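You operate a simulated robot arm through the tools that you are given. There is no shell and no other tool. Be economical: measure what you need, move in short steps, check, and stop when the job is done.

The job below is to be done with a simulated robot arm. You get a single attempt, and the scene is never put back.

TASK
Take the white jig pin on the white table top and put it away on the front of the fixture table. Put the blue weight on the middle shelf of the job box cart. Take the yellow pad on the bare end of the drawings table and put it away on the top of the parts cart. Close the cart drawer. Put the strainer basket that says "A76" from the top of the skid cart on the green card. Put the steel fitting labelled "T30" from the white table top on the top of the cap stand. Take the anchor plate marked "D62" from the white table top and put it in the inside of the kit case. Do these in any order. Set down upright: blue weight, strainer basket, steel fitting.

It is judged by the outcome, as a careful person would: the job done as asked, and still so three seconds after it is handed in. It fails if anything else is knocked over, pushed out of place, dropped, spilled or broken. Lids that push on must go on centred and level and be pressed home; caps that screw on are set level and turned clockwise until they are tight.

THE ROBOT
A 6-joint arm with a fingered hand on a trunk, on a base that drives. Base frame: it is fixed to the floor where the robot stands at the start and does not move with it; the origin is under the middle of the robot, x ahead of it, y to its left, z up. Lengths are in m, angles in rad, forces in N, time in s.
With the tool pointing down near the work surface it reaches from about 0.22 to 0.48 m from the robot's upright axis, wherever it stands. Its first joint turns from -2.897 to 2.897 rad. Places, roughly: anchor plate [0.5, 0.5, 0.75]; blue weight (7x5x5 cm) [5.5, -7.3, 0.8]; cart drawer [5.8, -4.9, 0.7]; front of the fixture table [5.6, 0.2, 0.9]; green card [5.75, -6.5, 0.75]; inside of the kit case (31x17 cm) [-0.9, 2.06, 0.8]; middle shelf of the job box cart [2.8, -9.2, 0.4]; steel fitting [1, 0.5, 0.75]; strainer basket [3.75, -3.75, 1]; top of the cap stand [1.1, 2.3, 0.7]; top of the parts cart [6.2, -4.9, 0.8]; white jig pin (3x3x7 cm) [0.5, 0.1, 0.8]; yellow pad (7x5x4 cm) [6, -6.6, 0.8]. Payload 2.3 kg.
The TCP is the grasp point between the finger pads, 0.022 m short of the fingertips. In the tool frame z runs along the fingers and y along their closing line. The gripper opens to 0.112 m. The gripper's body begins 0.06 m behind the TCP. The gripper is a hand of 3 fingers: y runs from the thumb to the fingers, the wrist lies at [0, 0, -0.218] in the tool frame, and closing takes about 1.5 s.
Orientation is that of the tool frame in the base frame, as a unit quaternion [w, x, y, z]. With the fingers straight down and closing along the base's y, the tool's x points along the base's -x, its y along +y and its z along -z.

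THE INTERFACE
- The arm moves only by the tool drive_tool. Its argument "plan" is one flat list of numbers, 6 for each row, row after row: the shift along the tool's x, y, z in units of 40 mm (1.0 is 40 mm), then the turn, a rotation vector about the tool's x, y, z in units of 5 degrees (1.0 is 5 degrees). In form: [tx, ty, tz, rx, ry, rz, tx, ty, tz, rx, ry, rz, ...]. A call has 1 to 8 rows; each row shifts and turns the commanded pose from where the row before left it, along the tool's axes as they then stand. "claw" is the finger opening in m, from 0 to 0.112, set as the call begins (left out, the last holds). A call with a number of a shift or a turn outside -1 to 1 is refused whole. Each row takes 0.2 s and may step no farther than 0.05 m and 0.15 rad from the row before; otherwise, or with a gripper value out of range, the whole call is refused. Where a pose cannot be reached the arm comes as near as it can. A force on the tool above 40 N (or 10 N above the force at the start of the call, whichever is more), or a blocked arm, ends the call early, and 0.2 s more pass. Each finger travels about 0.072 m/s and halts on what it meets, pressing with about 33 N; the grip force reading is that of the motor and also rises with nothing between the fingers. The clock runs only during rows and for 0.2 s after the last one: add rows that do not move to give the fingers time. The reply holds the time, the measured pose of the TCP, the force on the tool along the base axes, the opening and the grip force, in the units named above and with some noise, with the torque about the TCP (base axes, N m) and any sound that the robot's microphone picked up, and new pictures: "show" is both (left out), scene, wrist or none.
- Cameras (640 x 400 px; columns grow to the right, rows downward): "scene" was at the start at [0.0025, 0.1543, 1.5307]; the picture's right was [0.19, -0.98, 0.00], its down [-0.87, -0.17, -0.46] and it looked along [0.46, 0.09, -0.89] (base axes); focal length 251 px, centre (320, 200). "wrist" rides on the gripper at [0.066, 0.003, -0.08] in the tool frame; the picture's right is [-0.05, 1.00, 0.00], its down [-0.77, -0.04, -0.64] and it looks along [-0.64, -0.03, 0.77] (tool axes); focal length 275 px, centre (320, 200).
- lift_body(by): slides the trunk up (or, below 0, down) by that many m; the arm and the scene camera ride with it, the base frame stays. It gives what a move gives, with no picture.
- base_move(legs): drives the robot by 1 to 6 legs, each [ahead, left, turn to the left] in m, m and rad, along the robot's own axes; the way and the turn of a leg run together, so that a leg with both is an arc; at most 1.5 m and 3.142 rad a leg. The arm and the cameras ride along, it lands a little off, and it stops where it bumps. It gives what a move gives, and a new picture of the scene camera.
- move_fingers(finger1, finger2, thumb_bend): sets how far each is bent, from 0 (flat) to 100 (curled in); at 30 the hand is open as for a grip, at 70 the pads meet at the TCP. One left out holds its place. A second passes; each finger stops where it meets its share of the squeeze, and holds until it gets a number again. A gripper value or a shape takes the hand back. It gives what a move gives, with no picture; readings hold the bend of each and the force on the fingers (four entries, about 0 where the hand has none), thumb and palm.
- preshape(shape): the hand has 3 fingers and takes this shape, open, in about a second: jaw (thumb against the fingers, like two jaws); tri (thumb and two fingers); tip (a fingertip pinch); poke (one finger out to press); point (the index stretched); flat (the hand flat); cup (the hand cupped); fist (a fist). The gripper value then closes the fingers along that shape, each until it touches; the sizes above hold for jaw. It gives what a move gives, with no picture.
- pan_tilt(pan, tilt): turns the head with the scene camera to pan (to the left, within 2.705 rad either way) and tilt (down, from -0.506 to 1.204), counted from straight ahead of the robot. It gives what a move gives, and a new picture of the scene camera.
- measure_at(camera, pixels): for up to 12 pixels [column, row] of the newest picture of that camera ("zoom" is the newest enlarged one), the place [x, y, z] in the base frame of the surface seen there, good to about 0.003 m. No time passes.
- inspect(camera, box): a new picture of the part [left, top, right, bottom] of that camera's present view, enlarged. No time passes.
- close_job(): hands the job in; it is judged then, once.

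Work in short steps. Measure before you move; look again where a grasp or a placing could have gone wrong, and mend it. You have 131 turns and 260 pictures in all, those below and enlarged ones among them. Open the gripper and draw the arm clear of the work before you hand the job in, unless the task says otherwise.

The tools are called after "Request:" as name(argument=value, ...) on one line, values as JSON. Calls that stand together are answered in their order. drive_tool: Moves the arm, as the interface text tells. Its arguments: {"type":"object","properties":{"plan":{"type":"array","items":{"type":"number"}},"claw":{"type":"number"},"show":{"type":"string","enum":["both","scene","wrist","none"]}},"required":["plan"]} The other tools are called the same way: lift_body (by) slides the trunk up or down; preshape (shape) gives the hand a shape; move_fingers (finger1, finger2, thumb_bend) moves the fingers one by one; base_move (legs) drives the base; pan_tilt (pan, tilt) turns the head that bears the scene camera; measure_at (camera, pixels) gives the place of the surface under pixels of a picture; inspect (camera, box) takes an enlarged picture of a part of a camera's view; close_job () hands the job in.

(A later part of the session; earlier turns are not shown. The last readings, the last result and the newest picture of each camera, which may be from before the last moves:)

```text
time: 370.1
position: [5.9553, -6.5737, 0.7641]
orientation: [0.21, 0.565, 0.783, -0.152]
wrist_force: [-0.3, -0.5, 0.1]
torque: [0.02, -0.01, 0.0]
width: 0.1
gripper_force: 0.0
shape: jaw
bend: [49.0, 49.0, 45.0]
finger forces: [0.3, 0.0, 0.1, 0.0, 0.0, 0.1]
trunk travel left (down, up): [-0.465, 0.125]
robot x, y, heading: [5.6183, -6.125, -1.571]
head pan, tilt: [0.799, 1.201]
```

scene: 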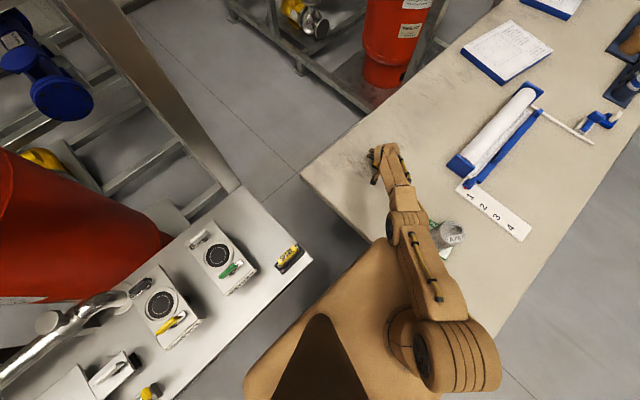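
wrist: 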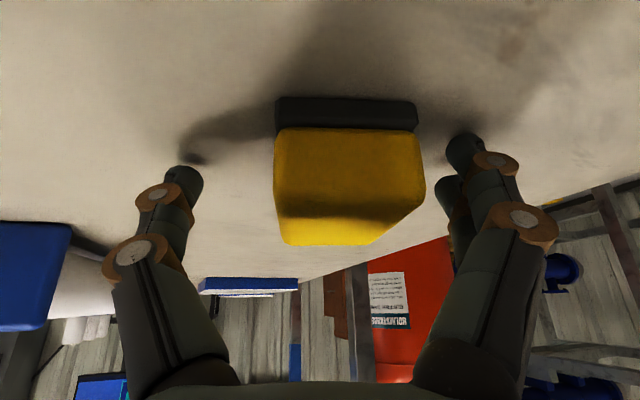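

A fingertip just brushes the table, so I raise the trunk 4 mm, then close.

Request:
lift_body(by=0.005)

Request:
drive_tool(plan=[0, 0, 0, 0, 0, 0, 0, 0, 0, 0, 0, 0, 0, 0, 0, 0, 0, 0, 0, 0, 0, 0, 0, 0, 0, 0, 0, 0, 0, 0], claw=0, show="wrist")

```text
time: 370.6
position: [5.9564, -6.5729, 0.7698]
orientation: [0.211, 0.566, 0.782, -0.153]
wrist_force: [0.1, -0.2, -1.0]
torque: [0.05, 0.01, 0.01]
width: 0.1002
gripper_force: 0.1
shape: jaw
bend: [49.0, 49.0, 45.0]
finger forces: [0.1, 0.1, 0.0, 0.0, 0.0, 0.0]
trunk travel left (down, up): [-0.47, 0.12]
robot x, y, heading: [5.621, -6.1278, -1.574]
head pan, tilt: [0.799, 1.201]
```

```text
time: 371.8
position: [5.9559, -6.5743, 0.7698]
orientation: [0.212, 0.565, 0.783, -0.153]
wrist_force: [-0.1, -0.2, 0.0]
torque: [0.01, 0.01, 0.0]
width: 0.0395
gripper_force: 32.7
shape: jaw
bend: [74.0, 73.0, 70.0]
finger forces: [14.8, 15.2, 0.0, 0.1, 30.0, 0.1]
trunk travel left (down, up): [-0.47, 0.12]
robot x, y, heading: [5.6198, -6.1271, -1.576]
head pan, tilt: [0.799, 1.201]
```

wrist: 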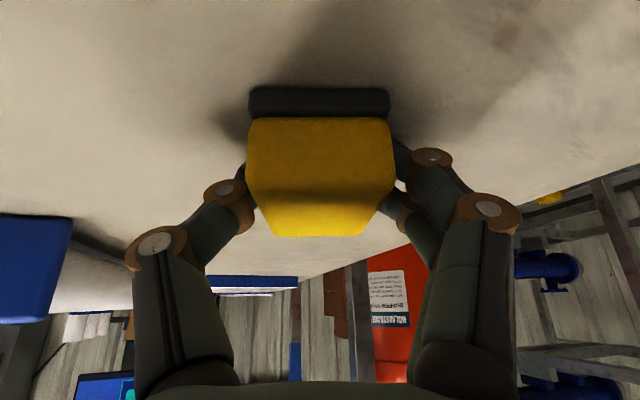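

Clean grasp. I lift with the trunk 0.11 m, then bring the arm back up in front of me by the reverse path.

Request:
lift_body(by=0.11)

Request:
drive_tool(plan=[-0.024, -0.717, -0.644, 0, 0, 0, -0.024, -0.717, -0.644, 0, 0, 0, -0.024, -0.717, -0.644, 0, 0, 0, -0.024, -0.717, -0.644, 0, 0, 0, -0.024, -0.717, -0.644, 0, 0, 0, -0.024, -0.717, -0.644, 0, 0, 0, -0.024, -0.717, -0.644, 0, 0, 0, -0.024, -0.717, -0.644, 0, 0, 0])

```text
time: 373.2
position: [5.9568, -6.5732, 0.8803]
orientation: [0.211, 0.566, 0.782, -0.153]
wrist_force: [-0.6, 0.1, -0.9]
torque: [-0.01, -0.01, -0.02]
width: 0.0396
gripper_force: 32.7
shape: jaw
bend: [74.0, 73.0, 70.0]
finger forces: [14.7, 15.1, 0.1, 0.1, 29.9, 0.1]
trunk travel left (down, up): [-0.58, 0.01]
robot x, y, heading: [5.6218, -6.1257, -1.575]
head pan, tilt: [0.799, 1.201]
```

```text
time: 375.0
position: [5.8219, -6.5785, 0.9834]
orientation: [0.211, 0.566, 0.782, -0.152]
wrist_force: [0.3, -0.4, -0.1]
torque: [0.04, -0.01, 0.01]
width: 0.0392
gripper_force: 32.7
shape: jaw
bend: [74.0, 73.0, 70.0]
finger forces: [14.6, 15.3, 0.0, 0.1, 30.0, 0.0]
out of reach, approached as far as the arm can: row 1, 2, 3, 4, 5
trunk travel left (down, up): [-0.58, 0.01]
robot x, y, heading: [5.6181, -6.1299, -1.574]
head pan, tilt: [0.799, 1.201]
```

scene: 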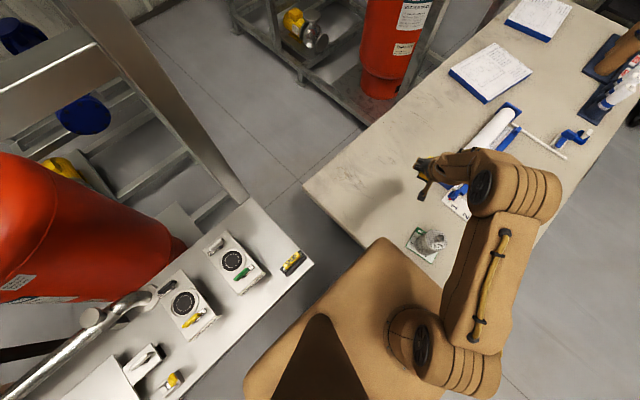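
wrist: 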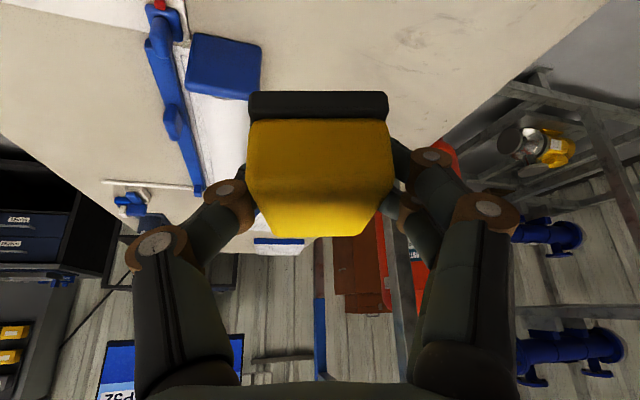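

Still holding. I un-tilt the tool while drawing it back in front of me.

Request:
drive_tool(plan=[0.2, -0.5, -0.3, 0, 1, 0, 0.2, -0.5, -0.3, 0, 1, 0, 0.2, -0.5, -0.2, 0, 1, 0, 0.2, -0.5, -0.2, 0, 1, 0, 0.2, -0.5, -0.2, 0, 1, 0, 0.2, -0.5, -0.2, 0, 1, 0])

```text
time: 376.4
position: [5.6978, -6.5587, 1.016]
orientation: [0.018, 0.588, 0.808, -0.02]
wrist_force: [-0.2, 0.0, -0.8]
torque: [0.0, 0.04, -0.02]
width: 0.039
gripper_force: 33.3
shape: jaw
bend: [74.0, 73.0, 70.0]
finger forces: [14.6, 15.1, 0.1, 0.0, 29.8, 0.1]
out of reach, approached as far as the arm can: row 1
trunk travel left (down, up): [-0.58, 0.01]
robot x, y, heading: [5.6167, -6.1292, -1.57]
head pan, tilt: [0.799, 1.201]
```

scene: 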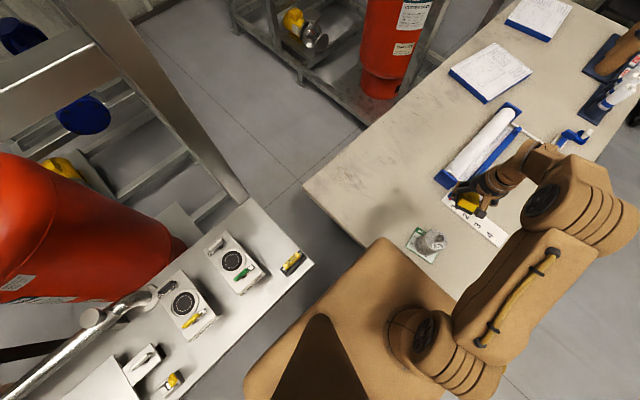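
wrist: 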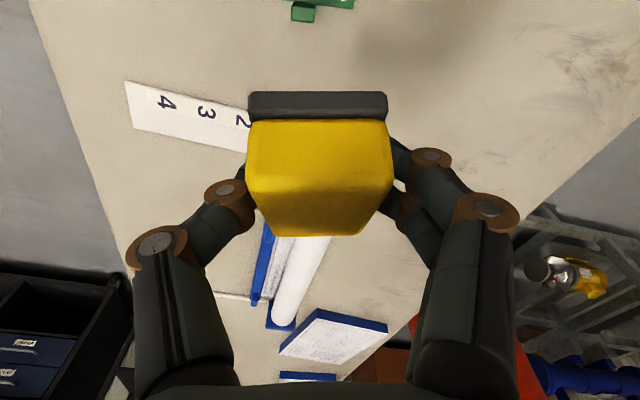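

Pad held, tool upright. I back away and go round to face the parts cart (heading +x), then look.

Request:
base_move(legs=[[-0.55, 0, 0], [-0.75, -0.75, 0], [0, 0, 1.571]])

Request:
pan_tilt(pan=0, tilt=0.65)

```text
time: 388.5
position: [5.302, -4.737, 1.0169]
orientation: [0.028, -0.174, 0.984, -0.002]
wrist_force: [-0.2, -0.6, -0.3]
torque: [0.02, -0.03, 0.01]
width: 0.039
gripper_force: 33.6
shape: jaw
bend: [74.0, 73.0, 70.0]
finger forces: [14.6, 15.1, 0.0, 0.0, 29.7, 0.0]
trunk travel left (down, up): [-0.58, 0.01]
robot x, y, heading: [4.8754, -4.8308, 0.038]
head pan, tilt: [0.799, 1.201]
```

scene: 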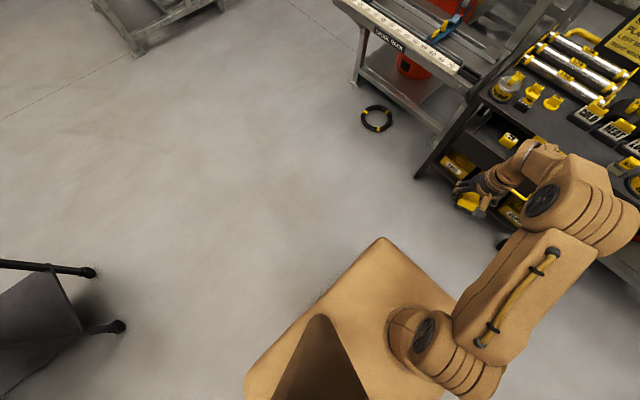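

```text
time: 389.6
position: [5.3016, -4.738, 1.0157]
orientation: [0.027, -0.174, 0.984, -0.002]
wrist_force: [0.5, 0.3, -1.1]
torque: [0.01, -0.04, 0.01]
width: 0.039
gripper_force: 33.1
shape: jaw
bend: [74.0, 73.0, 70.0]
finger forces: [14.5, 15.1, 0.1, 0.1, 29.7, 0.1]
trunk travel left (down, up): [-0.58, 0.01]
robot x, y, heading: [4.8738, -4.8318, 0.036]
head pan, tilt: [0.0, 0.649]
```

scene: 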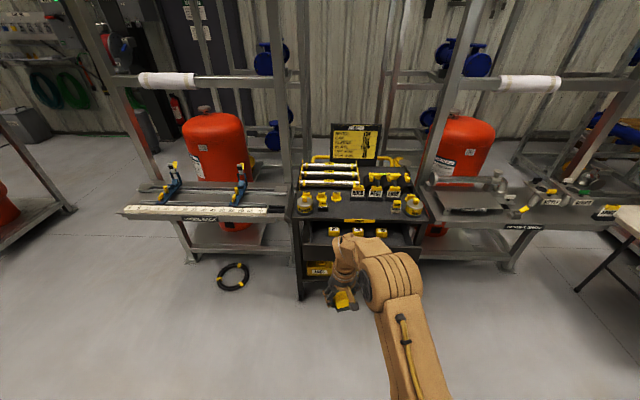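

Request:
inspect(camera="scene", box=[280, 120, 440, 300])

Request:
measure_at(camera="scene", pixels=[[294, 217], [425, 220], [360, 222], [340, 205], [385, 210], [334, 230], [360, 232], [310, 250], [300, 270], [350, 170], [335, 200], [322, 190]])

```text
2.22 times, centred on (360, 210) of scene
```

zoom: 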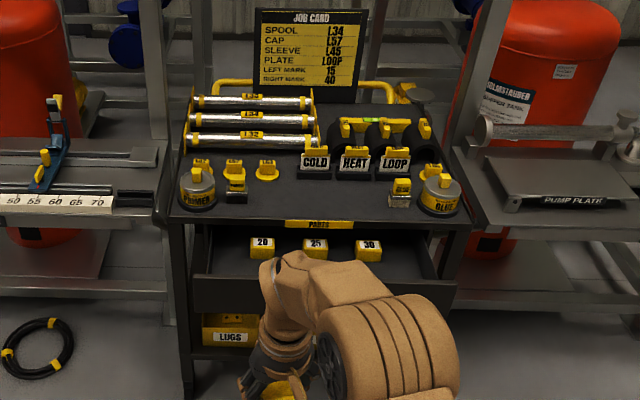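

```text
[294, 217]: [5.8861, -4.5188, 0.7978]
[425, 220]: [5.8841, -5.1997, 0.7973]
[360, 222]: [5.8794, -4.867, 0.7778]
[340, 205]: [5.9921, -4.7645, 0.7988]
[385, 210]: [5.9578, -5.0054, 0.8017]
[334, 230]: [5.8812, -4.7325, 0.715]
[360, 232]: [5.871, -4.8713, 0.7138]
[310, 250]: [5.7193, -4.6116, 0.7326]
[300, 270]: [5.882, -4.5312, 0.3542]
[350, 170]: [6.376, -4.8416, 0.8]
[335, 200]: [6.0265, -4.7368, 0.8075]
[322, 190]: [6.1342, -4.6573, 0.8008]
```

Top is z 0.80; the open drawer sticks out to x≈5.72. The free spot for the pad is the front middle of the top around (5.96,−4.88). I measure its bounds.

Request:
measure_at(camera="scene", pixels=[[337, 199], [358, 199], [378, 200], [358, 194], [322, 209], [330, 207], [393, 211], [400, 214], [360, 205], [360, 215], [312, 213], [340, 240]])

```text
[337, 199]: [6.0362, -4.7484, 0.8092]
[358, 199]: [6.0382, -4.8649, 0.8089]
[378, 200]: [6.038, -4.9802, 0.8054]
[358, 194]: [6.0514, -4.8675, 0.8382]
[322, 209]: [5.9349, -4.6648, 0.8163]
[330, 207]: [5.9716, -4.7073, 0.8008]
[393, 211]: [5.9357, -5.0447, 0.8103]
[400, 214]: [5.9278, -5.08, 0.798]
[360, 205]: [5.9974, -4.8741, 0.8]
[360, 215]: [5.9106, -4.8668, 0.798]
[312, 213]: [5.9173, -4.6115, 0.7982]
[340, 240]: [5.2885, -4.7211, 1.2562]
```

I square up and drive to x≈5.48, turning the tool to square with the cart.

Request:
base_move(legs=[[0, -0.03, -0.036], [0.6, 0, 0]])

Request:
drive_tool(plan=[0, 0, 0, 0, 0.6, 1, 0, 0, 0, 0, 0, 1, 0, 0, 0, 0, 0, 1, 0, 0, 0, 0, 0, 0.6])

```text
time: 393.4
position: [5.8988, -4.7807, 1.016]
orientation: [0.027, -0.158, 0.987, -0.002]
wrist_force: [0.7, -0.3, 0.7]
torque: [-0.02, 0.01, -0.02]
width: 0.0388
gripper_force: 32.8
shape: jaw
bend: [74.0, 73.0, 70.0]
finger forces: [14.7, 15.2, 0.0, 0.1, 29.8, 0.1]
trunk travel left (down, up): [-0.58, 0.01]
robot x, y, heading: [5.4679, -4.86, 0.007]
head pan, tilt: [0.0, 0.649]
```

scene: 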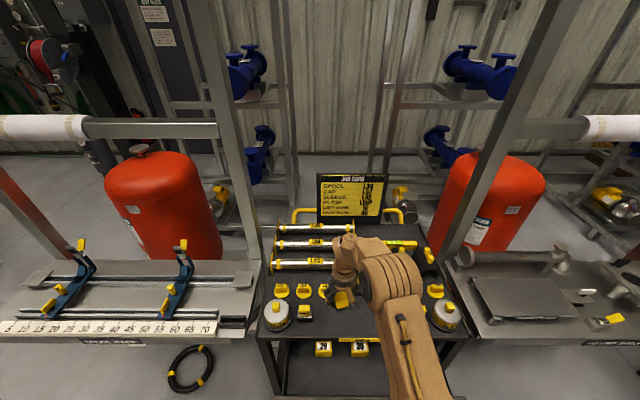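

```text
time: 394.4
position: [5.899, -4.7794, 1.0156]
orientation: [0.003, -0.001, 1.0, -0.004]
wrist_force: [0.1, -0.7, -0.8]
torque: [0.02, -0.01, 0.03]
width: 0.039
gripper_force: 33.1
shape: jaw
bend: [74.0, 73.0, 70.0]
finger forces: [14.6, 15.2, 0.0, 0.0, 29.9, 0.0]
trunk travel left (down, up): [-0.58, 0.01]
robot x, y, heading: [5.4729, -4.8626, -0.001]
head pan, tilt: [0.0, 0.649]
```

scene: 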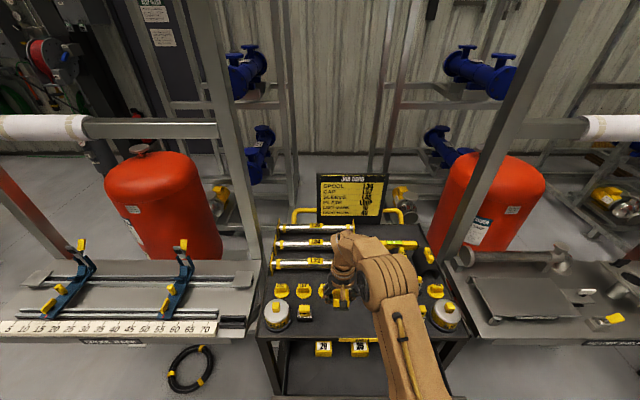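
wrist: 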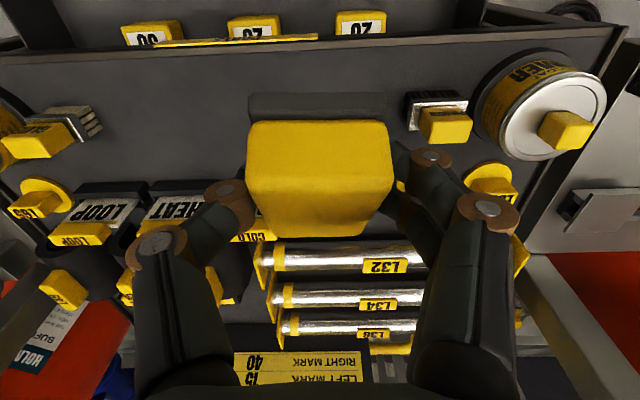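

The pad was grasped at 30° tilt, so I tilt the tool back by 30° for a flat set-down while moving over the free spot.

Request:
drive_tool(plan=[-0.23, -0.38, 0, 0, -1, 0, -0.23, -0.38, 0, 0, -1, 0, -0.23, -0.38, 0, 0, -1, 0, -0.23, -0.38, 0, 0, -1, 0, -0.23, -0.38, 0, 0, -1, 0, -0.23, -0.38, 0, 0, -1, 0])

```text
time: 395.9
position: [5.9512, -4.871, 1.0289]
orientation: [0.262, -0.003, 0.965, -0.004]
wrist_force: [0.0, -1.4, -0.5]
torque: [0.03, 0.02, 0.0]
width: 0.0384
gripper_force: 33.4
shape: jaw
bend: [74.0, 74.0, 70.0]
finger forces: [14.6, 15.1, 0.0, 0.0, 29.8, 0.1]
trunk travel left (down, up): [-0.58, 0.01]
robot x, y, heading: [5.4688, -4.8621, 0.002]
head pan, tilt: [0.0, 0.649]
```

scene: 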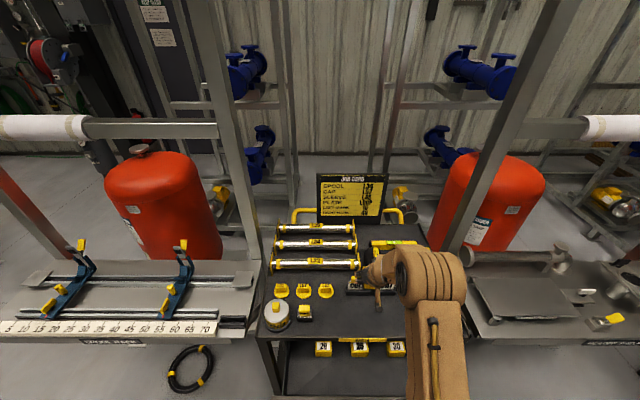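
wrist: 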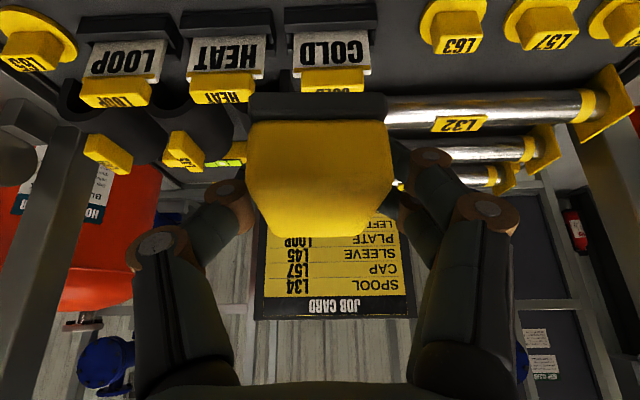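

Over the spot. I descend vertically ~17 cm.

Request:
drive_tool(plan=[0.438, 0, 0.758, 0, 0, 0, 0.438, 0, 0.758, 0, 0, 0, 0.438, 0, 0.758, 0, 0, 0, 0.438, 0, 0.758, 0, 0, 0, 0.438, 0, 0.758, 0, 0, 0], show="scene")

Request:
drive_tool(plan=[0.15, 0, 0.26, 0, 0, 0], show="wrist")

```text
time: 397.1
position: [5.9553, -4.8717, 0.8532]
orientation: [0.261, -0.003, 0.965, -0.004]
wrist_force: [0.4, -0.1, -0.8]
torque: [-0.01, -0.01, -0.02]
width: 0.0389
gripper_force: 33.6
shape: jaw
bend: [74.0, 74.0, 70.0]
finger forces: [14.6, 15.1, 0.1, 0.0, 29.8, 0.0]
trunk travel left (down, up): [-0.58, 0.01]
robot x, y, heading: [5.4665, -4.8601, 0.004]
head pan, tilt: [0.0, 0.649]
```

scene: 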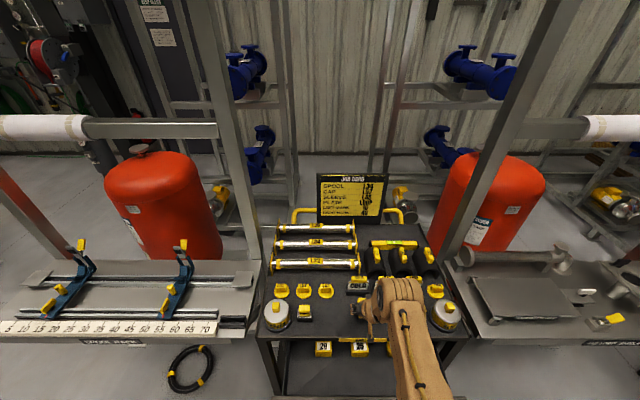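

```text
time: 397.4
position: [5.9555, -4.8723, 0.8421]
orientation: [0.261, -0.003, 0.965, -0.004]
wrist_force: [0.3, 0.2, -0.5]
torque: [0.0, 0.0, 0.0]
width: 0.0389
gripper_force: 33.1
shape: jaw
bend: [74.0, 74.0, 70.0]
finger forces: [14.6, 15.1, 0.0, 0.0, 29.8, 0.0]
trunk travel left (down, up): [-0.58, 0.01]
robot x, y, heading: [5.4679, -4.8628, -0.001]
head pan, tilt: [0.0, 0.649]
```

wrist: 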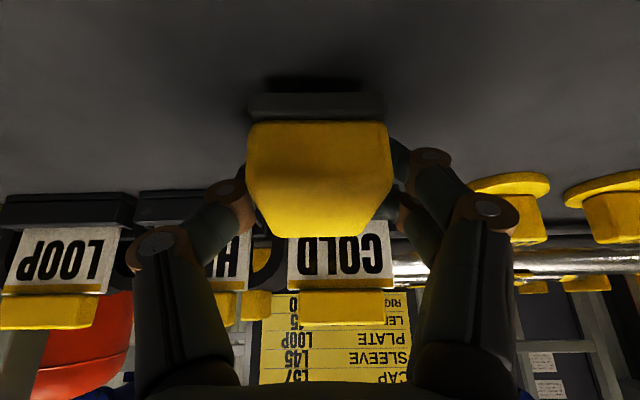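

Request:
drive_tool(plan=[0.06, 0, 0.1, 0, 0, 0], show="none")

Request:
drive_tool(plan=[0.05, 0, 0.085, 0, 0, 0], show="none")

Request:
drive_tool(plan=[0.03, 0, 0.05, 0, 0, 0], show="none")

```text
time: 397.9
position: [5.955, -4.8701, 0.8378]
orientation: [0.262, -0.003, 0.965, -0.004]
wrist_force: [0.0, -0.2, 0.5]
torque: [-0.02, -0.01, -0.01]
width: 0.0388
gripper_force: 32.7
shape: jaw
bend: [74.0, 74.0, 70.0]
finger forces: [14.6, 15.0, 0.1, 0.0, 29.7, 0.1]
trunk travel left (down, up): [-0.58, 0.01]
robot x, y, heading: [5.4675, -4.8622, -0.0]
head pan, tilt: [0.0, 0.649]
```

```text
time: 398.2
position: [5.954, -4.8722, 0.8327]
orientation: [0.261, -0.003, 0.965, -0.004]
wrist_force: [0.2, 0.3, 0.1]
torque: [0.0, -0.01, 0.01]
width: 0.0389
gripper_force: 33.3
shape: jaw
bend: [74.0, 74.0, 70.0]
finger forces: [14.6, 15.1, 0.0, 0.0, 29.7, 0.0]
trunk travel left (down, up): [-0.58, 0.01]
robot x, y, heading: [5.469, -4.8607, 0.004]
head pan, tilt: [0.0, 0.649]
```

```text
time: 398.6
position: [5.9545, -4.8714, 0.8307]
orientation: [0.261, -0.003, 0.965, -0.004]
wrist_force: [-1.1, -0.4, -1.1]
torque: [0.01, 0.0, -0.01]
width: 0.039
gripper_force: 32.8
shape: jaw
bend: [74.0, 74.0, 70.0]
finger forces: [14.6, 15.1, 0.0, 0.0, 29.8, 0.1]
trunk travel left (down, up): [-0.58, 0.01]
robot x, y, heading: [5.4699, -4.8612, -0.001]
head pan, tilt: [0.0, 0.649]
```

Request:
drive_tool(plan=[0.03, 0, 0.05, 0, 0, 0], show="none")

Request:
drive_tool(plan=[0.03, 0, 0.05, 0, 0, 0], show="none")

Request:
drive_tool(plan=[0.02, 0, 0.035, 0, 0, 0], show="wrist")

```text
time: 399.1
position: [5.9536, -4.8722, 0.8288]
orientation: [0.262, -0.004, 0.965, -0.004]
wrist_force: [1.2, 0.6, 3.7]
torque: [0.09, 0.01, 0.0]
width: 0.0389
gripper_force: 33.0
shape: jaw
bend: [74.0, 74.0, 70.0]
finger forces: [15.4, 15.4, 0.0, 0.0, 30.4, 0.1]
trunk travel left (down, up): [-0.58, 0.01]
robot x, y, heading: [5.4717, -4.8585, 0.001]
head pan, tilt: [0.0, 0.649]
```

```text
time: 399.4
position: [5.9546, -4.8731, 0.8286]
orientation: [0.263, -0.003, 0.965, -0.004]
wrist_force: [3.8, 0.1, 18.3]
torque: [0.1, -0.17, -0.05]
width: 0.039
gripper_force: 32.6
shape: jaw
bend: [74.0, 74.0, 70.0]
finger forces: [16.7, 16.5, 0.0, 0.0, 33.0, 0.0]
trunk travel left (down, up): [-0.58, 0.01]
robot x, y, heading: [5.4692, -4.861, 0.002]
head pan, tilt: [0.0, 0.649]
```

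```text
time: 399.9
position: [5.9544, -4.8732, 0.8276]
orientation: [0.265, -0.002, 0.964, -0.005]
wrist_force: [9.2, -0.4, 31.2]
torque: [0.03, -0.3, -0.07]
width: 0.039
gripper_force: 32.7
shape: jaw
bend: [74.0, 74.0, 70.0]
finger forces: [17.7, 17.4, 0.1, 0.1, 35.1, 0.0]
trunk travel left (down, up): [-0.58, 0.01]
robot x, y, heading: [5.4685, -4.8624, 0.007]
head pan, tilt: [0.0, 0.649]
```

wrist: 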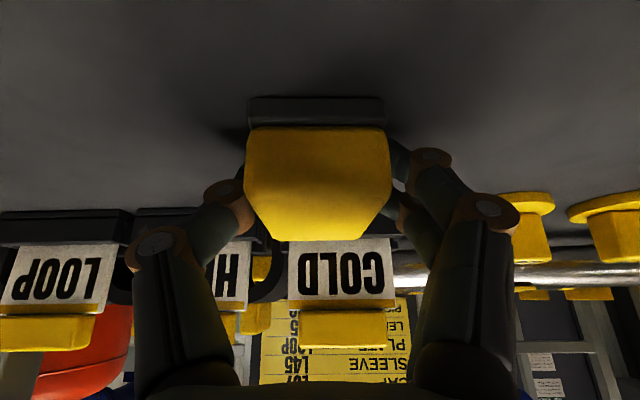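

Firm contact. I relieve slightly, open, and retreat upward.

Request:
drive_tool(plan=[-0.03, 0, -0.05, 0, 0, 0], show="none")

Request:
drive_tool(plan=[0, 0, 0, 0, 0, 0, 0, 0, 0, 0, 0, 0, 0, 0, 0, 0, 0, 0, 0, 0, 0, 0, 0, 0], claw=0.09, show="wrist")

Request:
drive_tool(plan=[-0.4, 0, -0.7, 0, 0, 0, -0.438, 0, -0.758, 0, 0, 0, -0.438, 0, -0.758, 0, 0, 0, -0.438, 0, -0.758, 0, 0, 0, -0.438, 0, -0.758, 0, 0, 0])

```text
time: 400.2
position: [5.9513, -4.8717, 0.827]
orientation: [0.263, -0.004, 0.965, -0.004]
wrist_force: [6.2, -1.2, 20.7]
torque: [0.04, -0.25, -0.01]
width: 0.0395
gripper_force: 32.4
shape: jaw
bend: [74.0, 74.0, 70.0]
finger forces: [17.3, 17.4, 0.0, 0.0, 35.0, 0.0]
trunk travel left (down, up): [-0.58, 0.01]
robot x, y, heading: [5.4704, -4.8612, -0.001]
head pan, tilt: [0.0, 0.649]
```

```text
time: 401.2
position: [5.9529, -4.8715, 0.8275]
orientation: [0.26, -0.003, 0.965, -0.004]
wrist_force: [-0.7, -1.1, -1.2]
torque: [0.02, -0.02, 0.0]
width: 0.0897
gripper_force: 0.2
shape: jaw
bend: [59.0, 59.0, 55.0]
finger forces: [0.0, 0.0, 0.0, 0.1, 0.0, 0.1]
trunk travel left (down, up): [-0.58, 0.01]
robot x, y, heading: [5.4699, -4.8612, 0.006]
head pan, tilt: [0.0, 0.649]
```

wrist: 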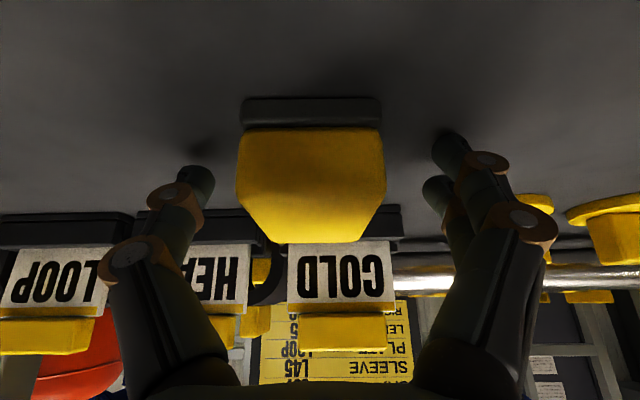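

```text
time: 402.4
position: [5.9519, -4.8704, 0.9983]
orientation: [0.261, -0.002, 0.965, -0.004]
wrist_force: [-0.6, -0.7, 0.6]
torque: [0.01, 0.02, 0.01]
width: 0.0899
gripper_force: 0.0
shape: jaw
bend: [59.0, 59.0, 55.0]
finger forces: [0.1, 0.0, 0.0, 0.1, 0.0, 0.0]
trunk travel left (down, up): [-0.58, 0.01]
robot x, y, heading: [5.4688, -4.8625, 0.002]
head pan, tilt: [0.0, 0.649]
```

scene: 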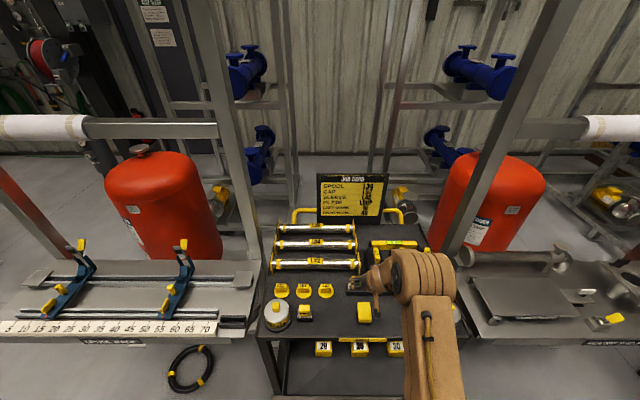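
wrist: 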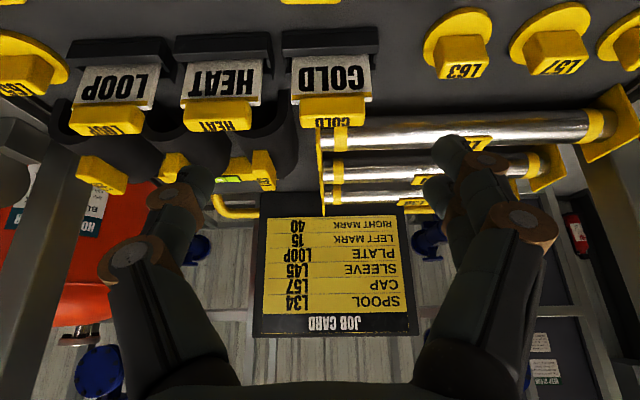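

The pad sits flat on the cart top. For the drawer, I back up 0.4 m, straighten the tool, and look at the drawer front.

Request:
base_move(legs=[[-0.4, 0, 0]])

Request:
drive_tool(plan=[0.4, 0, 0, 0, 1, 0, 0.4, 0, 0, 0, 1, 0, 0.4, 0, 0, 0, 1, 0, 0.4, 0, 0, 0, 1, 0, 0.4, 0, 0, 0, 1, 0, 0.4, 0, 0, 0, 1, 0], claw=0, show="scene")

Request:
inspect(camera="scene", box=[260, 160, 460, 300])

```text
time: 404.9
position: [5.5663, -4.8713, 0.9987]
orientation: [0.261, -0.002, 0.965, -0.004]
wrist_force: [-0.3, -0.3, 0.3]
torque: [-0.04, 0.03, 0.01]
width: 0.0896
gripper_force: 0.0
shape: jaw
bend: [59.0, 59.0, 55.0]
finger forces: [0.1, 0.0, 0.0, 0.0, 0.0, 0.1]
trunk travel left (down, up): [-0.58, 0.01]
robot x, y, heading: [5.0863, -4.8651, 0.0]
head pan, tilt: [0.0, 0.649]
```

scene: 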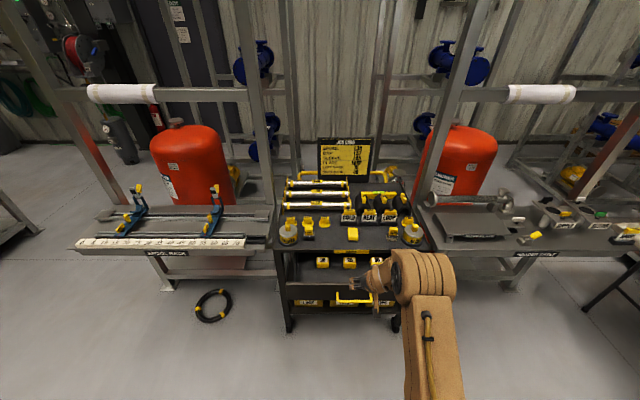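

```text
time: 406.3
position: [5.4765, -4.8736, 0.9704]
orientation: [0.002, -0.001, 1.0, -0.004]
wrist_force: [-0.1, 0.0, 0.3]
torque: [0.0, 0.0, -0.01]
width: 0.0001
gripper_force: 32.4
shape: jaw
bend: [69.0, 69.0, 77.0]
finger forces: [0.1, 0.1, 0.0, 0.1, 0.1, 0.0]
trunk travel left (down, up): [-0.58, 0.01]
robot x, y, heading: [5.0831, -4.8658, 0.004]
head pan, tilt: [0.0, 0.649]
```

scene: 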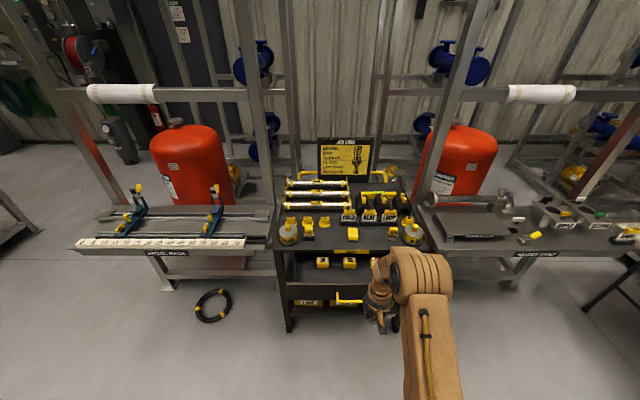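

```text
2.86 times, centred on (360, 230) of scene
```

zoom: 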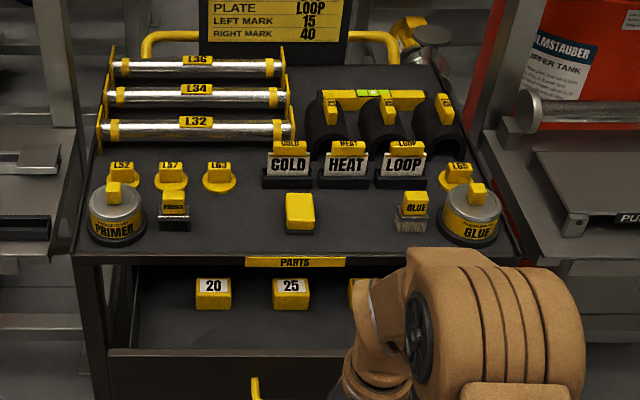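

The drawer has a yellow bar handle at scene (350,300). I measure the drawer front and handle.

Request:
measure_at(camera="scene", pixels=[[320, 285], [320, 294], [300, 285], [337, 295], [350, 301], [360, 301], [320, 299], [322, 262], [350, 262], [375, 255], [395, 285]])

Request:
inspect(camera="scene", box=[280, 240, 400, 330])

```text
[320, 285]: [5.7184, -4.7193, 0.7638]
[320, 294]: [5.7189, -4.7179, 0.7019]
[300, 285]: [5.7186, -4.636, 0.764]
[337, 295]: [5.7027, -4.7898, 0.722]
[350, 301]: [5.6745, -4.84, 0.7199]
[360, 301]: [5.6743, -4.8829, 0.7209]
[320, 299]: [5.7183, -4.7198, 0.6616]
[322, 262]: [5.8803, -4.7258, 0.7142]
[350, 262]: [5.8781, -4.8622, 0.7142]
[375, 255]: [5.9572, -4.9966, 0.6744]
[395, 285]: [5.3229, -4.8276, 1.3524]
```

```text
4.44 times, centred on (340, 285) of scene
```

zoom: 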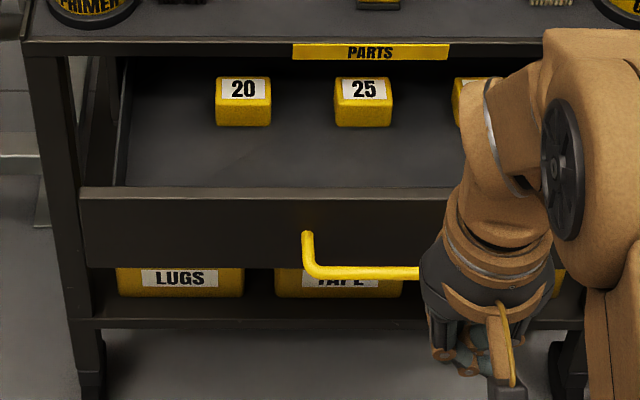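

Handle bar: x≈5.674, z≈0.72, y −4.79…−4.94; drawer front at 5.718 must go to ≈5.885. I lower the trunk, draw the closed fingers in and down to handle height before driving closer.

Request:
lift_body(by=-0.105)

Request:
drive_tool(plan=[0.8, 0, 0.5, 0, 0, 0, 0.8, 0, 0.5, 0, 0, 0, 0.8, 0, 0.5, 0, 0, 0, 0.8, 0, 0.5, 0, 0, 0, 0.6, 0, 0.5, 0, 0, 0, 0, 0, 0.5, 0, 0, 0, 0, 0, 0.5, 0, 0, 0], show="scene")

```text
time: 407.6
position: [5.4762, -4.8732, 0.866]
orientation: [0.002, -0.002, 1.0, -0.004]
wrist_force: [0.5, 0.6, -0.7]
torque: [-0.05, -0.02, -0.02]
width: 0.0
gripper_force: 32.6
shape: jaw
bend: [69.0, 69.0, 77.0]
finger forces: [0.1, 0.0, 0.0, 0.1, 0.0, 0.0]
trunk travel left (down, up): [-0.475, 0.115]
robot x, y, heading: [5.0828, -4.8638, 0.003]
head pan, tilt: [0.0, 0.649]
```

```text
time: 409.2
position: [5.326, -4.8761, 0.7255]
orientation: [0.003, -0.002, 1.0, -0.004]
wrist_force: [-0.5, 0.4, 1.4]
torque: [0.01, 0.01, 0.02]
width: 0.0002
gripper_force: 33.3
shape: jaw
bend: [69.0, 69.0, 77.0]
finger forces: [0.0, 0.0, 0.1, 0.0, 0.0, 0.1]
trunk travel left (down, up): [-0.475, 0.115]
robot x, y, heading: [5.0829, -4.861, 0.002]
head pan, tilt: [0.0, 0.649]
```

scene: 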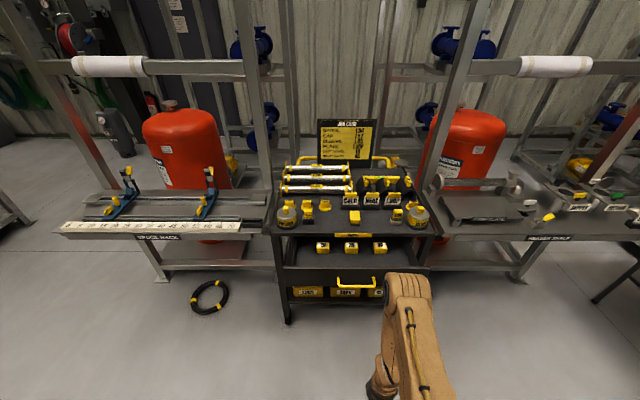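

I drive 0.27 m ahead so the fingers stop short of the handle.

Request:
base_move(legs=[[0.27, 0, 0]])

Request:
drive_tool(plan=[-0.5, 0, 0, 0, 0, 0, -0.5, 0, 0, 0, 0, 0, -0.5, 0, 0, 0, 0, 0])

```text
time: 411.1
position: [5.5944, -4.8736, 0.7242]
orientation: [0.003, -0.002, 1.0, -0.004]
wrist_force: [0.5, 0.3, -0.6]
torque: [-0.01, 0.0, 0.02]
width: 0.0
gripper_force: 32.7
shape: jaw
bend: [69.0, 69.0, 77.0]
finger forces: [0.0, 0.0, 0.1, 0.0, 0.0, 0.0]
trunk travel left (down, up): [-0.475, 0.115]
robot x, y, heading: [5.3481, -4.8632, 0.007]
head pan, tilt: [0.0, 0.649]
```

scene: 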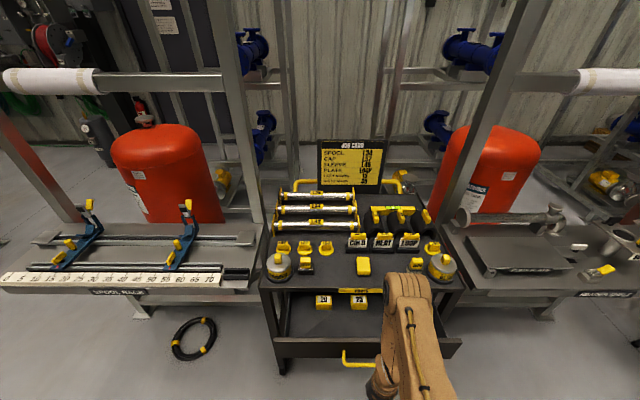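

```text
time: 411.9
position: [5.6528, -4.8756, 0.7269]
orientation: [0.003, -0.003, 1.0, -0.004]
wrist_force: [0.5, -0.3, 0.8]
torque: [-0.01, 0.01, 0.04]
width: 0.0001
gripper_force: 32.9
shape: jaw
bend: [69.0, 69.0, 77.0]
finger forces: [0.0, 0.1, 0.0, 0.0, 0.0, 0.0]
trunk travel left (down, up): [-0.475, 0.115]
robot x, y, heading: [5.3561, -4.8624, 0.007]
head pan, tilt: [0.0, 0.649]
```

scene: 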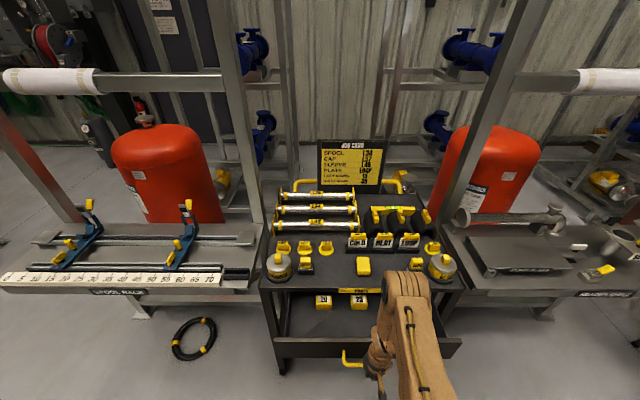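
wrist: 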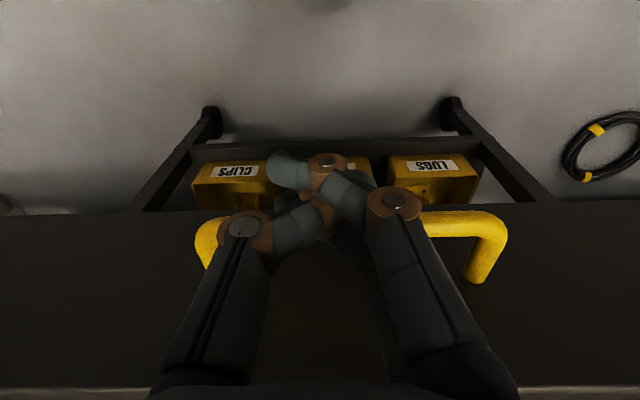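

The closed fingers stand just before the bar. I push +x in gentle steps.

Request:
drive_tool(plan=[-0.4, 0, 0, 0, 0, 0, -0.4, 0, 0, 0, 0, 0, -0.4, 0, 0, 0, 0, 0, -0.4, 0, 0, 0, 0, 0, -0.4, 0, 0, 0, 0, 0], show="scene")

```text
time: 413.1
position: [5.7236, -4.8715, 0.7258]
orientation: [0.002, -0.004, 1.0, -0.005]
wrist_force: [-1.3, -0.7, 0.2]
torque: [-0.01, 0.02, -0.02]
width: 0.0
gripper_force: 32.5
shape: jaw
bend: [69.0, 69.0, 77.0]
finger forces: [0.1, 0.1, 0.0, 0.0, 0.0, 0.0]
out of reach, approached as far as the arm can: row 2
trunk travel left (down, up): [-0.475, 0.115]
robot x, y, heading: [5.3532, -4.8599, 0.001]
head pan, tilt: [0.0, 0.649]
```

scene: 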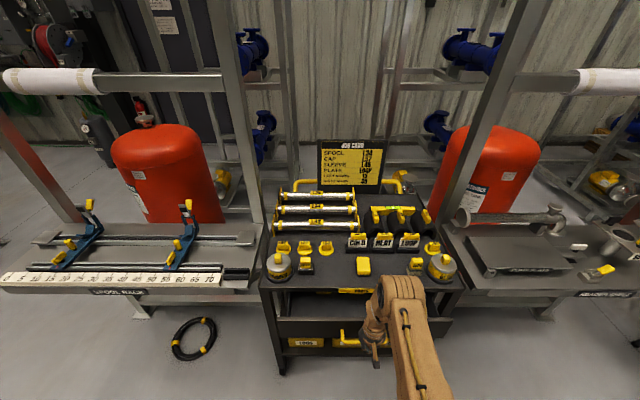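

The drawer is moving in. I keep pushing.

Request:
drive_tool(plan=[-0.4, 0, 0, 0, 0, 0, -0.4, 0, 0, 0, 0, 0, -0.4, 0, 0, 0, 0, 0, -0.4, 0, 0, 0, 0, 0, -0.4, 0, 0, 0, 0, 0], show="none")

Request:
drive_tool(plan=[-0.2, 0, 0, 0, 0, 0, -0.2, 0, 0, 0, 0, 0, -0.2, 0, 0, 0, 0, 0, -0.2, 0, 0, 0, 0, 0], show="both")

```text
time: 414.4
position: [5.8038, -4.8708, 0.7253]
orientation: [0.002, -0.004, 1.0, -0.005]
wrist_force: [-1.0, -0.3, 2.4]
torque: [-0.01, 0.02, -0.03]
width: 0.0001
gripper_force: 32.6
shape: jaw
bend: [69.0, 69.0, 77.0]
finger forces: [0.1, 0.1, 0.0, 0.0, 0.1, 0.0]
trunk travel left (down, up): [-0.475, 0.115]
robot x, y, heading: [5.3517, -4.8642, 0.01]
head pan, tilt: [0.0, 0.649]
```

```text
time: 415.4
position: [5.8216, -4.8694, 0.7325]
orientation: [0.002, -0.004, 1.0, -0.004]
wrist_force: [-0.1, -0.2, 0.1]
torque: [-0.02, -0.01, 0.02]
width: 0.0
gripper_force: 32.8
shape: jaw
bend: [69.0, 69.0, 77.0]
finger forces: [0.0, 0.0, 0.1, 0.0, 0.1, 0.1]
out of reach, approached as far as the arm can: row 3, 4
trunk travel left (down, up): [-0.475, 0.115]
robot x, y, heading: [5.3556, -4.8614, 0.003]
head pan, tilt: [0.0, 0.649]
```

scene: 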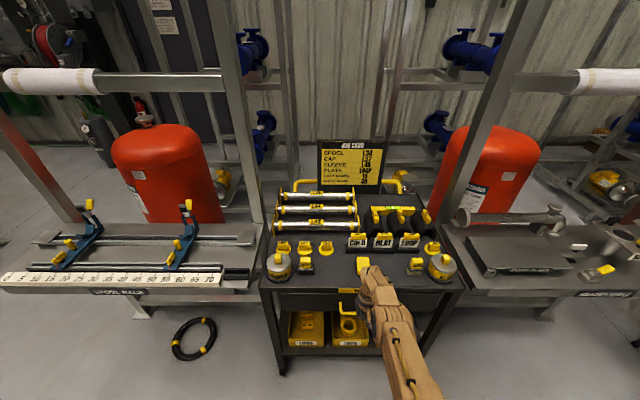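
wrist: 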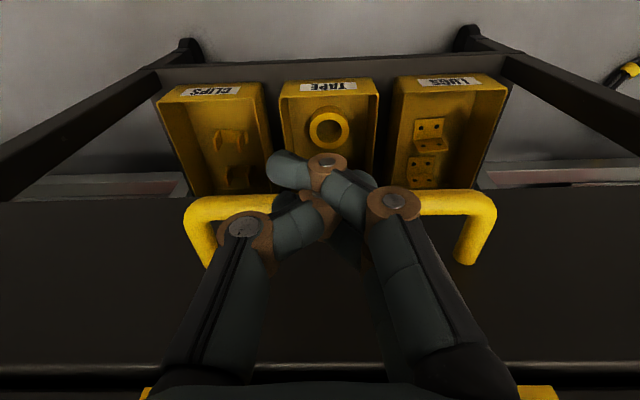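

I measure how far the drawer front has gone.

Request:
measure_at(camera="wrist", pixels=[[100, 300], [560, 300], [100, 210], [560, 210], [460, 205], [200, 205], [300, 375]])

Request:
measure_at(camera="scene", pixels=[[300, 288], [300, 300], [300, 310], [272, 290]])

```text
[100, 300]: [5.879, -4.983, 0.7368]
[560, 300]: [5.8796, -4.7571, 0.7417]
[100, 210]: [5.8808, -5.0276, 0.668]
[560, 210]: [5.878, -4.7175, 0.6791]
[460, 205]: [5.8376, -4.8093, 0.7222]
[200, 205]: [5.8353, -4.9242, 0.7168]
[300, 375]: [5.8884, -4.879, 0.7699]
```

```text
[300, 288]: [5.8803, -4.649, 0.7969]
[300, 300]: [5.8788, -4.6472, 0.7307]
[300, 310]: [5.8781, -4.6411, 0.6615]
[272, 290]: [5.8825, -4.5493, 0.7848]
```

The front is practically flush (5.879). I make one gentle, force-monitored push to be sure: arm back, base closer, then press.

Request:
drive_tool(plan=[1, 0, 0, 0, 0, 0, 1, 0, 0, 0, 0, 0, 0.5, 0, 0.15, 0, 0, 0], show="none")

Request:
base_move(legs=[[0.07, 0, 0]])

Request:
drive_tool(plan=[-0.5, 0, 0, 0, 0, 0, -0.2, 0, 0, 0, 0, 0, -0.1, 0, 0, 0, 0, 0], show="none")

```text
time: 416.1
position: [5.7238, -4.8694, 0.7249]
orientation: [0.003, -0.003, 1.0, -0.004]
wrist_force: [-0.1, -0.4, 0.2]
torque: [0.0, -0.01, 0.04]
width: 0.0002
gripper_force: 32.5
shape: jaw
bend: [69.0, 69.0, 77.0]
finger forces: [0.0, 0.0, 0.0, 0.0, 0.0, 0.0]
trunk travel left (down, up): [-0.475, 0.115]
robot x, y, heading: [5.3524, -4.8649, 0.005]
head pan, tilt: [0.0, 0.649]
```

```text
time: 417.2
position: [5.7932, -4.8707, 0.7234]
orientation: [0.003, -0.003, 1.0, -0.004]
wrist_force: [0.2, -0.8, 0.1]
torque: [-0.03, 0.01, -0.01]
width: 0.0001
gripper_force: 33.1
shape: jaw
bend: [69.0, 69.0, 77.0]
finger forces: [0.0, 0.0, 0.1, 0.1, 0.0, 0.1]
trunk travel left (down, up): [-0.475, 0.115]
robot x, y, heading: [5.4204, -4.8617, 0.004]
head pan, tilt: [0.0, 0.649]
```

scene: 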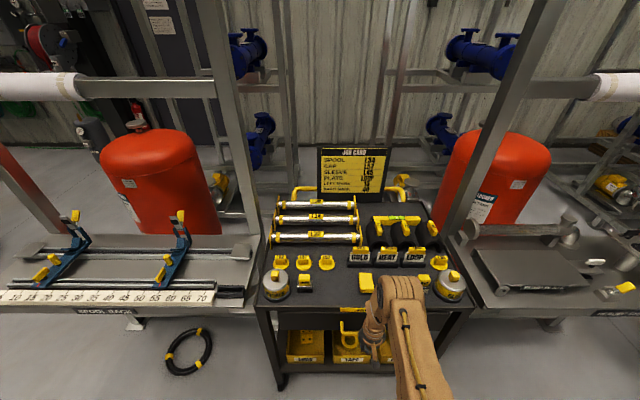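

```text
time: 418.0
position: [5.8214, -4.8693, 0.7243]
orientation: [0.001, -0.002, 1.0, -0.005]
wrist_force: [-20.9, -0.5, 0.8]
torque: [-0.04, 0.12, -0.31]
width: 0.0001
gripper_force: 33.2
shape: jaw
bend: [69.0, 69.0, 77.0]
finger forces: [0.0, 23.1, 0.0, 0.0, 0.0, 0.1]
trunk travel left (down, up): [-0.475, 0.115]
robot x, y, heading: [5.4213, -4.8574, 0.002]
head pan, tilt: [0.0, 0.649]
```

21 N against the stop: the drawer is closed. I retract, then go to the drawings table's −x side for the blue weight.

Request:
drive_tool(plan=[1, 0, 0, 0, 0, 0, 1, 0, 0, 0, 0, 0, 0, 0, -1, 0, 0, 0, 0, 0, -1, 0, 0, 0, 0, 0, -1, 0, 0, 0, 0, 0, -1, 0, 0, 0, 0, 0, -1, 0, 0, 0, 0, 0, -1, 0, 0, 0], claw=0.09, show="scene")

Request:
base_move(legs=[[-0.5, 0, 0], [0, -1.4, 0], [0, -1.0, 0]])

Request:
pan_tilt(pan=0, tilt=0.75)

```text
time: 419.8
position: [5.7432, -4.8696, 0.964]
orientation: [0.003, -0.002, 1.0, -0.004]
wrist_force: [-0.2, -0.2, 0.3]
torque: [-0.03, 0.0, -0.01]
width: 0.0897
gripper_force: 0.1
shape: jaw
bend: [59.0, 59.0, 55.0]
finger forces: [0.0, 0.0, 0.1, 0.0, 0.1, 0.0]
trunk travel left (down, up): [-0.475, 0.115]
robot x, y, heading: [5.4194, -4.8602, 0.005]
head pan, tilt: [0.0, 0.649]
```

scene: 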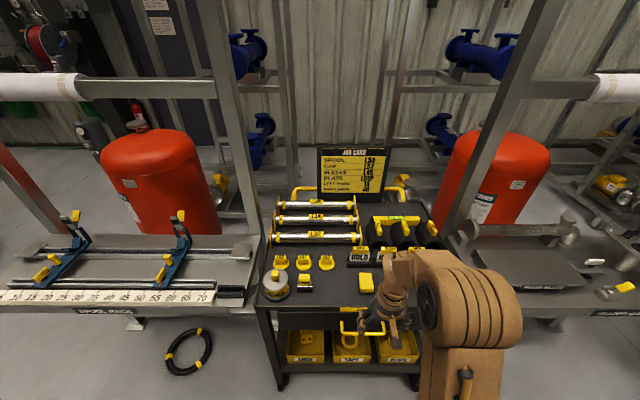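

```text
time: 434.0
position: [5.2673, -7.2739, 0.9632]
orientation: [0.003, -0.005, 1.0, -0.004]
wrist_force: [-0.9, -1.0, -0.5]
torque: [0.01, 0.01, -0.04]
width: 0.0898
gripper_force: 0.0
shape: jaw
bend: [59.0, 59.0, 55.0]
finger forces: [0.0, 0.0, 0.0, 0.1, 0.0, 0.0]
trunk travel left (down, up): [-0.475, 0.115]
robot x, y, heading: [4.9464, -7.268, 0.009]
head pan, tilt: [0.0, 0.649]
```

scene: 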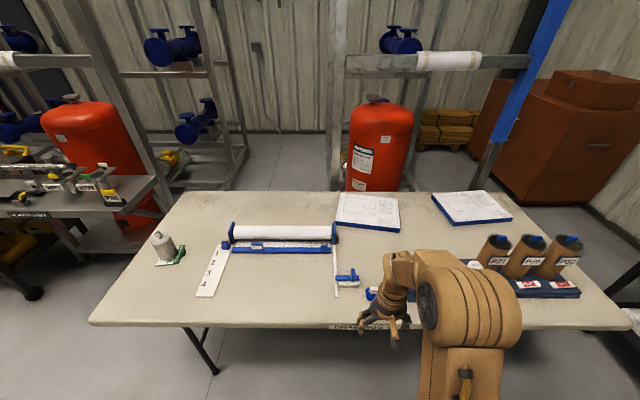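

```text
time: 434.7
position: [5.2679, -7.2748, 0.9629]
orientation: [0.002, -0.005, 1.0, -0.005]
wrist_force: [0.3, -0.1, -0.7]
torque: [0.02, 0.01, -0.04]
width: 0.09
gripper_force: 0.0
shape: jaw
bend: [59.0, 59.0, 55.0]
finger forces: [0.0, 0.1, 0.1, 0.0, 0.0, 0.0]
trunk travel left (down, up): [-0.475, 0.115]
robot x, y, heading: [4.9479, -7.2698, 0.01]
head pan, tilt: [0.0, 0.75]
```

scene: 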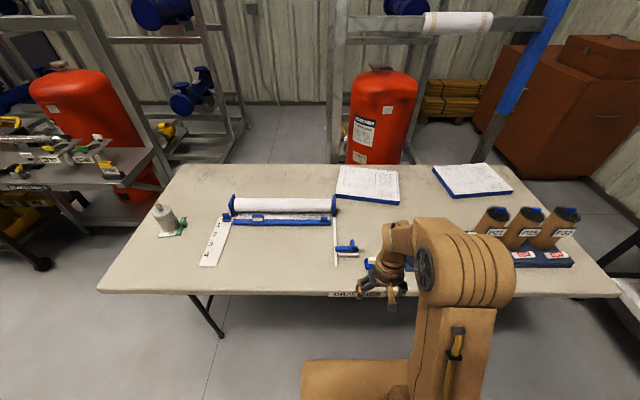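

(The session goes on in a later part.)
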